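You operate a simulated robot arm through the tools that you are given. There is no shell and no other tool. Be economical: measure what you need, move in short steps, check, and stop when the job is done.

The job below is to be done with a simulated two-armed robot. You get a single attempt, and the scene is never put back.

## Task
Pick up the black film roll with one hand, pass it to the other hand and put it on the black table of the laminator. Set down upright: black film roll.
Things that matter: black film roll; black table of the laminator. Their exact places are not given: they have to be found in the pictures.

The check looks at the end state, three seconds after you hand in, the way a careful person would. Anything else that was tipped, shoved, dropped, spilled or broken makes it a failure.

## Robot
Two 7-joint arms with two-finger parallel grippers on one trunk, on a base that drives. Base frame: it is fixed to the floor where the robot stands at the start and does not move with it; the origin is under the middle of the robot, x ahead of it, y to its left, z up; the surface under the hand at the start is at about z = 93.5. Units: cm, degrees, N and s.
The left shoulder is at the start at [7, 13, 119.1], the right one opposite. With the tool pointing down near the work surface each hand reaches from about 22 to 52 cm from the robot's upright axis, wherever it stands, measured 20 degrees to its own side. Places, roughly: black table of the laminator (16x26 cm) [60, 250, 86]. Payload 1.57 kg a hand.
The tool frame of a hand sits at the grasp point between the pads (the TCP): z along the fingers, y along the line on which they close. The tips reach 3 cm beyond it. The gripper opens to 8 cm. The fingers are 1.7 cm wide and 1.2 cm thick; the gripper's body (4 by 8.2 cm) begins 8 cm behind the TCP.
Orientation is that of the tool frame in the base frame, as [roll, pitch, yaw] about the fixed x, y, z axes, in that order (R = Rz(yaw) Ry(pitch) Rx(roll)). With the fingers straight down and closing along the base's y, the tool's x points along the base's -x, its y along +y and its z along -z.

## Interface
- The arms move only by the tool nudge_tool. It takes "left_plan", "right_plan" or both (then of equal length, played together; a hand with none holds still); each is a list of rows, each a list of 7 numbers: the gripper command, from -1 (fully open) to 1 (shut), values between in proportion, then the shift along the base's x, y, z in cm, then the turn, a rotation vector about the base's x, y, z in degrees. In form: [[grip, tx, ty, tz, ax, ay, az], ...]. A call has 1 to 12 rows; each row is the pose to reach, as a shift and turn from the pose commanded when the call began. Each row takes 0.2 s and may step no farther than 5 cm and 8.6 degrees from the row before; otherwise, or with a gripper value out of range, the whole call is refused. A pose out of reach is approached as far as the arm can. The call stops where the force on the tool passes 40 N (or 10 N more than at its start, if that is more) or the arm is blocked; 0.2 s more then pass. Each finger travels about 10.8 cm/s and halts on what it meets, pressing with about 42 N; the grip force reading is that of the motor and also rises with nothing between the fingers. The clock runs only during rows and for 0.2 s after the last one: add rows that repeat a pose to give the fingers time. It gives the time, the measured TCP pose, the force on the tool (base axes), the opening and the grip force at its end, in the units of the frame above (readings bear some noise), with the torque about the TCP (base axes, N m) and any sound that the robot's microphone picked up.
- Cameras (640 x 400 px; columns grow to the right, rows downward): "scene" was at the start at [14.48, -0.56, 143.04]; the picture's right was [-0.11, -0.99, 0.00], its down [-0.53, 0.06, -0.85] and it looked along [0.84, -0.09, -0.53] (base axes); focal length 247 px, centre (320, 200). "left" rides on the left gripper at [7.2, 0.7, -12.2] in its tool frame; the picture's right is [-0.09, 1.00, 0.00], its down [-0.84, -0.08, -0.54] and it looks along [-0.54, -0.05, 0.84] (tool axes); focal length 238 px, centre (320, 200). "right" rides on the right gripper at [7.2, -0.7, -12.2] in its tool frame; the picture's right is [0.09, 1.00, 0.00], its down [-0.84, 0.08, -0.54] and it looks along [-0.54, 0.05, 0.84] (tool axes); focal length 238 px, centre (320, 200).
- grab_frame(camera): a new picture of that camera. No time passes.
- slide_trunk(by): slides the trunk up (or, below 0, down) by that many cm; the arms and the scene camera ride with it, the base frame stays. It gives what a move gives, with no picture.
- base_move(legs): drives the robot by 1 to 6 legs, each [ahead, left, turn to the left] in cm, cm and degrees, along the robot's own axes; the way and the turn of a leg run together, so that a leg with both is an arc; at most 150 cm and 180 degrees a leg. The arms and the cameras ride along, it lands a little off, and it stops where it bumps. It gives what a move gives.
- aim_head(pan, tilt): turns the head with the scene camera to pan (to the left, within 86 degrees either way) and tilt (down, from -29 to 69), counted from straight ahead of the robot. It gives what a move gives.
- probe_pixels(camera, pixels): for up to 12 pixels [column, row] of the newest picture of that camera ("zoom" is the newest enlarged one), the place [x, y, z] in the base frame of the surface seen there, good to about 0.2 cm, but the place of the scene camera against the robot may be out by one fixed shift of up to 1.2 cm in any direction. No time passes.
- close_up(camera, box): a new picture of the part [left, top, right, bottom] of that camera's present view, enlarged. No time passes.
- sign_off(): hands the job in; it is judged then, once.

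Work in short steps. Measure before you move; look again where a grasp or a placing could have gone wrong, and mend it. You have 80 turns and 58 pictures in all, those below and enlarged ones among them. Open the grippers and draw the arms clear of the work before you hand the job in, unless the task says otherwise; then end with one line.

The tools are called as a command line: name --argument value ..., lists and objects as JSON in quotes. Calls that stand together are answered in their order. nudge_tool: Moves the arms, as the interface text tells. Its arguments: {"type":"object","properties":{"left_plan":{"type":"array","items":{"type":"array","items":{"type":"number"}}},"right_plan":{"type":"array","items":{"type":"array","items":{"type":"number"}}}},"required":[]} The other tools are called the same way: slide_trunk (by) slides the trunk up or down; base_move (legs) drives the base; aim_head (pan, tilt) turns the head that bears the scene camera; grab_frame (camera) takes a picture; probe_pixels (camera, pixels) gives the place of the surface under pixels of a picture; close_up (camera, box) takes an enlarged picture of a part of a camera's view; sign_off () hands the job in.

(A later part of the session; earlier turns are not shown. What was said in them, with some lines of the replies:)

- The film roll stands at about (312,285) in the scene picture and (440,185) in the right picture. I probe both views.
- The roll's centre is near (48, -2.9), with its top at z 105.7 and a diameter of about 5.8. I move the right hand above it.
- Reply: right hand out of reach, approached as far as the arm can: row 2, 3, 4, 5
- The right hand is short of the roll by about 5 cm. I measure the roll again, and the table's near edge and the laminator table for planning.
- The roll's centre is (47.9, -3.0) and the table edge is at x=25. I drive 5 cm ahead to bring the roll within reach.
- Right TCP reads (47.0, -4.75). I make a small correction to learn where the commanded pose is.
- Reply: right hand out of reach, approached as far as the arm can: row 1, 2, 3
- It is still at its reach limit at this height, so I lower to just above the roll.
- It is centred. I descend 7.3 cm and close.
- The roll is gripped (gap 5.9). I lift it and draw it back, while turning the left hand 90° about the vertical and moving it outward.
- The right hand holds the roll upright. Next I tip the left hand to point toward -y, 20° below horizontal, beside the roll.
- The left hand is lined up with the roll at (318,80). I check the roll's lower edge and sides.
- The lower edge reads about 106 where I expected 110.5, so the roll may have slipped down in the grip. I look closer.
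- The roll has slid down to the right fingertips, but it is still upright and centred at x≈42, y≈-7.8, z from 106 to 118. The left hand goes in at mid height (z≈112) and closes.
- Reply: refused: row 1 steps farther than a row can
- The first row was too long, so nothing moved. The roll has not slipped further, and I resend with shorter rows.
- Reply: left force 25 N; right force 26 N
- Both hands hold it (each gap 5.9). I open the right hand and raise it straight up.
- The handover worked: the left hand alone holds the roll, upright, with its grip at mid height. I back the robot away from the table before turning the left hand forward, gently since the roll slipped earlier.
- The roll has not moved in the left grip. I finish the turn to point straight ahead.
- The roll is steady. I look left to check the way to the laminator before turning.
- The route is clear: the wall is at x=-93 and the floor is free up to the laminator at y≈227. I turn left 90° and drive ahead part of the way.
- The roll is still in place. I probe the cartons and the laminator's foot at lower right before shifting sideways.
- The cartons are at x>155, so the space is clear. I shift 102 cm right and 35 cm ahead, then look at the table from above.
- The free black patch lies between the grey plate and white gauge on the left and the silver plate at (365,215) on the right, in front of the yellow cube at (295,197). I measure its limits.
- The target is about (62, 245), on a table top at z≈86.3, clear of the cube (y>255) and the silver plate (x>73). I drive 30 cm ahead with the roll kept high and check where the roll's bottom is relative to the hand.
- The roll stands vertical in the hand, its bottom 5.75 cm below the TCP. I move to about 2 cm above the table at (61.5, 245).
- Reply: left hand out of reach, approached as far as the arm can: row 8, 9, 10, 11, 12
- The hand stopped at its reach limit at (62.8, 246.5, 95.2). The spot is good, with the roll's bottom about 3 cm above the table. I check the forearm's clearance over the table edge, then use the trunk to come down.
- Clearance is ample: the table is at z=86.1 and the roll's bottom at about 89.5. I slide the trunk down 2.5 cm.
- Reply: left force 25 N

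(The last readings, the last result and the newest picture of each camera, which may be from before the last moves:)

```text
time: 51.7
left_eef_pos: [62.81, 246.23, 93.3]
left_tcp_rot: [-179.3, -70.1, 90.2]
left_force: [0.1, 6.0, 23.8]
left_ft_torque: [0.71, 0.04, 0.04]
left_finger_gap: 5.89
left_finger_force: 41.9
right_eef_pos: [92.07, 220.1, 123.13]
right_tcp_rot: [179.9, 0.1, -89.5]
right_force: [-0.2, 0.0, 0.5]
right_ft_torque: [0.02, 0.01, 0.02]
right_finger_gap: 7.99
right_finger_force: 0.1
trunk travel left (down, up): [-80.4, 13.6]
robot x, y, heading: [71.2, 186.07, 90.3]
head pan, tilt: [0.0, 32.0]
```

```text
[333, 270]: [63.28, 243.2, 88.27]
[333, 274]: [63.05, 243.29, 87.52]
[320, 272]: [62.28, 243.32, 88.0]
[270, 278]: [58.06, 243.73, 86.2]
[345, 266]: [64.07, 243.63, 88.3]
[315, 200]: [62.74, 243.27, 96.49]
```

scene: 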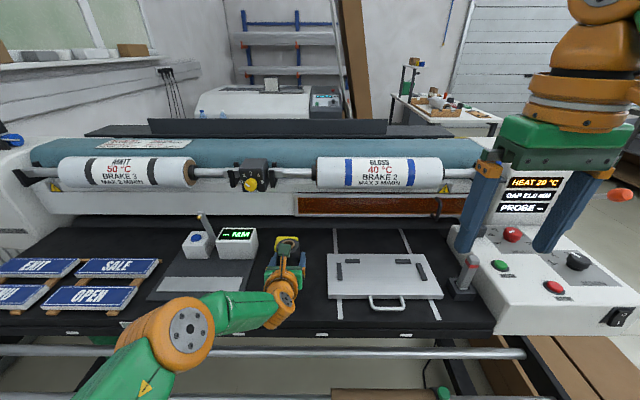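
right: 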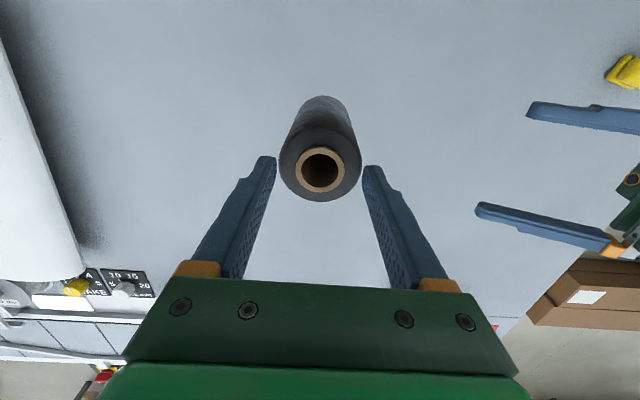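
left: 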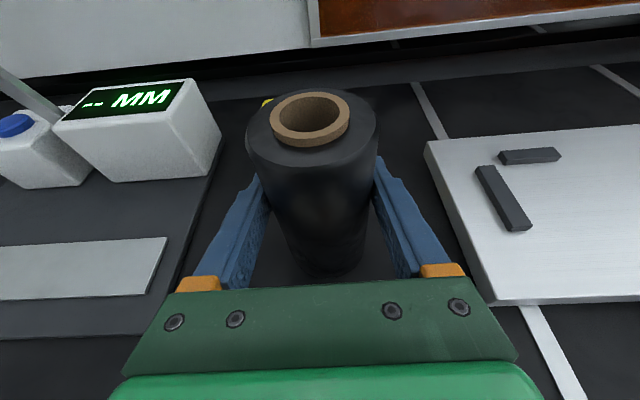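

There is 24 N upward on the hand, so the roll's bottom is touching. I take a close look from the scene camera to see that only the table is touched.

close_up --camera "left" --box '[220, 70, 420, 300]'

close_up --camera "scene" --box '[220, 200, 380, 320]'

grab_frame --camera "right"

```text
1.74 times, centred on (320, 185) of left
```

zoom: 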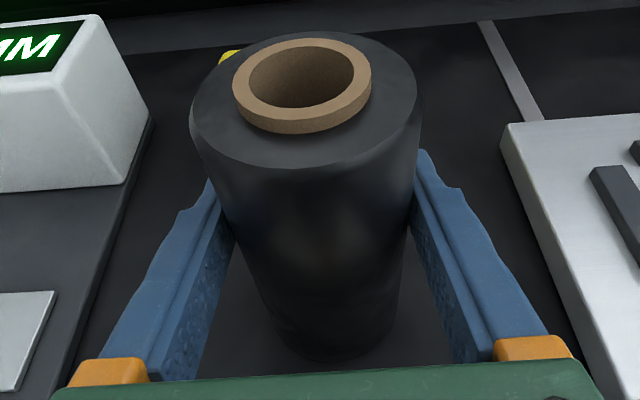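

```text
3.33 times, centred on (300, 260) of scene
```

zoom: 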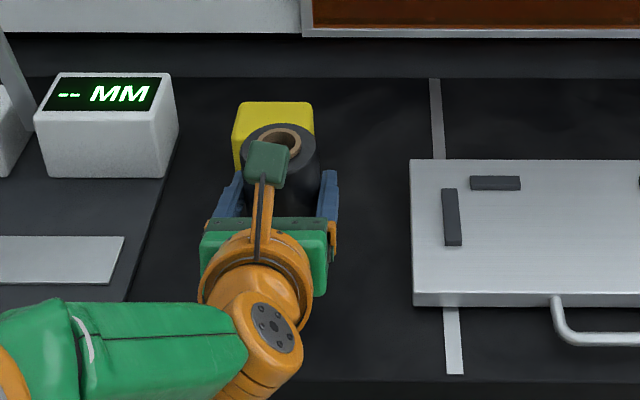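

```text
23 pictures are left
```

right: 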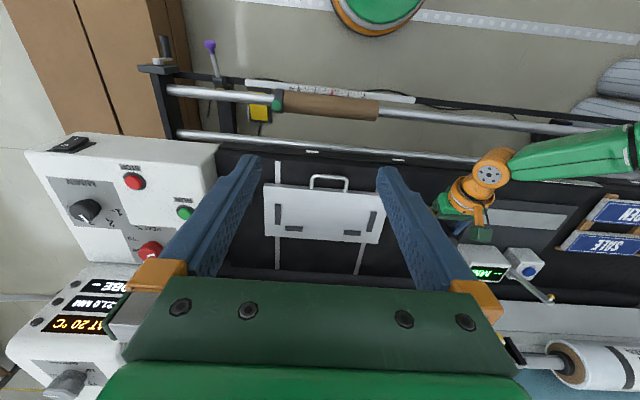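

Only the table is under the roll; the cube stands behind it, not touched. I ease the press by raising the hand slightly while still gripping.

nudge_tool --left_plan '[[1, 0, 0, 0.3, 0, 0, 0], [1, 0, 0, 0.3, 0, 0, 0]]'

```text
time: 52.3
left_eef_pos: [62.75, 246.23, 93.16]
left_tcp_rot: [-179.6, -69.6, 90.5]
left_force: [-1.1, 5.2, 20.0]
left_ft_torque: [0.72, 0.15, -0.08]
left_finger_gap: 5.91
left_finger_force: 42.4
right_eef_pos: [92.04, 220.13, 123.02]
right_tcp_rot: [180.0, -0.1, -89.6]
right_force: [-0.2, 0.2, -0.7]
right_ft_torque: [0.0, 0.01, -0.04]
right_finger_gap: 8.02
right_finger_force: 0.0
trunk travel left (down, up): [-80.4, 13.6]
robot x, y, heading: [71.13, 186.06, 90.4]
head pan, tilt: [0.0, 32.0]
```

The torque shows contact on the far edge of the base, with the tilt under about 2°. I ease a little more.

nudge_tool --left_plan '[[1, 0, 0, 0.4, 0, 0, 0], [1, 0, 0, 0.4, 0.8, 0, 0], [1, 0, 0, 0.4, 1.5, 0, 0], [1, 0, 0, 0.4, 1.5, 0, 0]]'

close_up --camera "left" --box '[220, 70, 420, 300]'

probe_pixels --camera "zoom" --pixels '[[300, 200], [305, 240], [312, 280], [318, 320], [320, 345], [322, 355], [230, 340]]'

```text
time: 53.3
left_eef_pos: [62.92, 246.57, 93.39]
left_tcp_rot: [-179.3, -70.4, 90.6]
left_force: [-0.7, 0.3, -2.3]
left_ft_torque: [-0.02, 0.0, 0.0]
left_finger_gap: 5.91
left_finger_force: 41.9
right_eef_pos: [91.91, 220.75, 122.92]
right_tcp_rot: [-180.0, -0.2, -89.6]
right_force: [0.0, -0.5, -0.5]
right_ft_torque: [-0.03, 0.03, 0.01]
right_finger_gap: 8.0
right_finger_force: 0.0
trunk travel left (down, up): [-80.4, 13.6]
robot x, y, heading: [71.1, 186.29, 90.5]
head pan, tilt: [0.0, 32.0]
```

```text
1.74 times, centred on (320, 185) of left
```

zoom: 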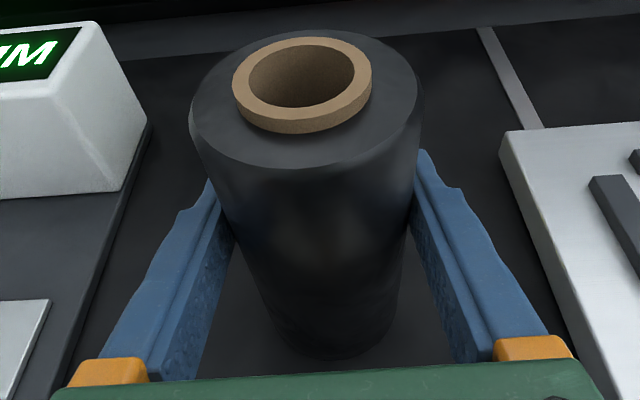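

```text
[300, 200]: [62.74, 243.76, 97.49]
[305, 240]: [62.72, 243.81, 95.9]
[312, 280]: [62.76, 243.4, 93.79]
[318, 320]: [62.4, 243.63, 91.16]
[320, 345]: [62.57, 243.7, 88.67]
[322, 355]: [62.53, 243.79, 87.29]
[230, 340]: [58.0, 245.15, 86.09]
```

It is now unloaded and vertical, within a few millimetres of the table. I lower 0.3 cm, then open.

nudge_tool --left_plan '[[1, 0, 0, -0.3, 0, 0, 0], [1, 0, 0, -0.3, 0, 0, 0]]'

```text
time: 53.9
left_eef_pos: [62.95, 246.65, 93.27]
left_tcp_rot: [-179.3, -70.6, 90.6]
left_force: [-0.8, 1.0, 3.1]
left_ft_torque: [-0.04, 0.0, -0.02]
left_finger_gap: 5.93
left_finger_force: 42.0
left hand out of reach, approached as far as the arm can: row 1, 2
right_eef_pos: [91.99, 220.61, 123.08]
right_tcp_rot: [179.9, -0.2, -89.6]
right_force: [-0.2, 0.1, 0.8]
right_ft_torque: [-0.01, 0.03, 0.01]
right_finger_gap: 7.99
right_finger_force: 0.1
trunk travel left (down, up): [-80.4, 13.6]
robot x, y, heading: [71.39, 185.79, 90.4]
head pan, tilt: [0.0, 32.0]
```

There is light contact (about 5 N change) with no torque, so the base is flat on the table. I open in place.

nudge_tool --left_plan '[[0.4, 0, 0, 0, 0, 0, 0], [0, 0, 0, 0, 0, 0, 0], [-0.5, 0, 0, 0, 0, 0, 0], [-1, 0, 0, 0, 0, 0, 0], [-1, 0, 0, 0, 0, 0, 0]]'

grab_frame --camera "left"

```text
time: 55.1
left_eef_pos: [62.96, 246.5, 93.25]
left_tcp_rot: [-179.3, -70.5, 90.5]
left_force: [0.1, -0.5, -0.5]
left_ft_torque: [0.01, 0.02, 0.01]
left_finger_gap: 8.0
left_finger_force: 0.0
right_eef_pos: [92.0, 220.76, 123.02]
right_tcp_rot: [-180.0, -0.2, -89.6]
right_force: [0.6, 0.8, 0.1]
right_ft_torque: [-0.02, -0.05, -0.01]
right_finger_gap: 7.99
right_finger_force: 0.1
trunk travel left (down, up): [-80.4, 13.6]
robot x, y, heading: [71.33, 186.18, 90.2]
head pan, tilt: [0.0, 32.0]
```

```text
21 pictures are left
```

left: 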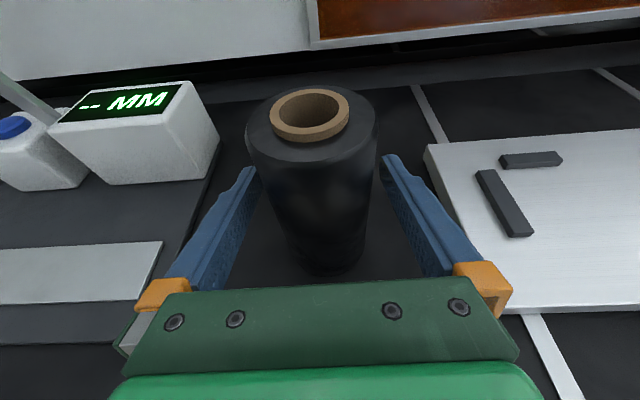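

The roll stands free between the open fingers. I draw the hand straight back.

nudge_tool --left_plan '[[-1, 0, -1, 0, 0, 0, 0], [-1, 0, -2.5, 0, 0, 0, 0], [-1, 0, -4.5, 0, 0, 0, 0], [-1, 0, -6.5, 0.3, 0, 0, 0], [-1, 0, -9, 2, 0, 0, 0], [-1, 0, -12, 5, 0, 0, 0], [-1, 0, -14, 8, 0, 0, 0]]'

base_move --legs '[[-20, 0, 0]]'

grab_frame --camera "left"

grab_frame --camera "scene"

```text
time: 56.7
left_eef_pos: [62.87, 232.67, 101.3]
left_tcp_rot: [-179.8, -70.9, 90.7]
left_force: [0.3, -0.6, 0.7]
left_ft_torque: [0.01, -0.03, 0.02]
left_finger_gap: 8.03
left_finger_force: 0.0
left hand out of reach, approached as far as the arm can: row 1, 2, 3, 4, 5
right_eef_pos: [91.9, 220.7, 123.02]
right_tcp_rot: [-180.0, 0.0, -89.5]
right_force: [0.3, 0.0, 0.5]
right_ft_torque: [0.03, -0.04, -0.03]
right_finger_gap: 8.01
right_finger_force: 0.0
trunk travel left (down, up): [-80.4, 13.6]
robot x, y, heading: [71.0, 186.13, 90.6]
head pan, tilt: [0.0, 32.0]
```

```text
time: 58.3
left_eef_pos: [63.06, 213.19, 100.99]
left_tcp_rot: [-179.6, -70.6, 90.7]
left_force: [1.2, 0.5, 0.2]
left_ft_torque: [0.03, 0.0, -0.01]
left_finger_gap: 8.0
left_finger_force: 0.1
right_eef_pos: [92.06, 201.34, 122.85]
right_tcp_rot: [-180.0, -0.4, -89.7]
right_force: [-0.3, -0.3, -0.1]
right_ft_torque: [-0.04, -0.04, 0.01]
right_finger_gap: 8.0
right_finger_force: 0.0
trunk travel left (down, up): [-80.4, 13.6]
robot x, y, heading: [71.43, 166.0, 90.4]
head pan, tilt: [0.0, 32.0]
```

```text
20 pictures are left
```

left: 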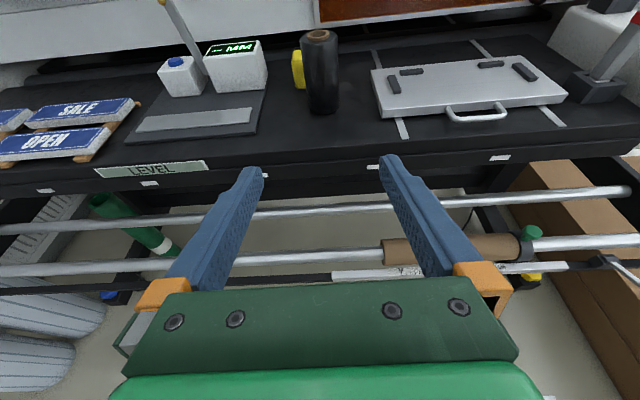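

```text
19 pictures are left
```

scene: 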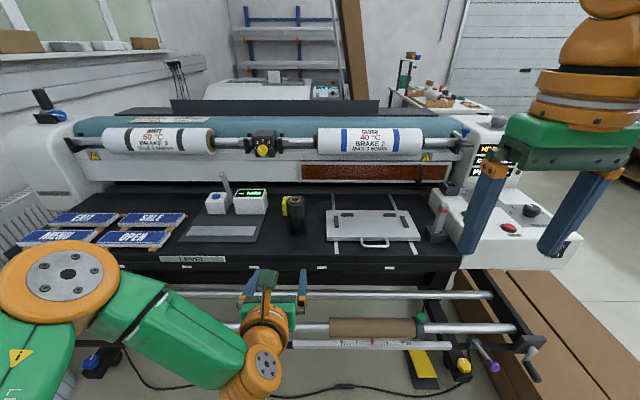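

The roll stands upright on the black table at (320,70) in the left picture, with nothing else moved. The grippers are open and clear, so I hand in.

sign_off

```text
The job is handed in.
```

The right hand picked up the black film roll and passed it to the left hand. The left hand set it down upright on the black table of the laminator, and nothing else looked disturbed in the last pictures.
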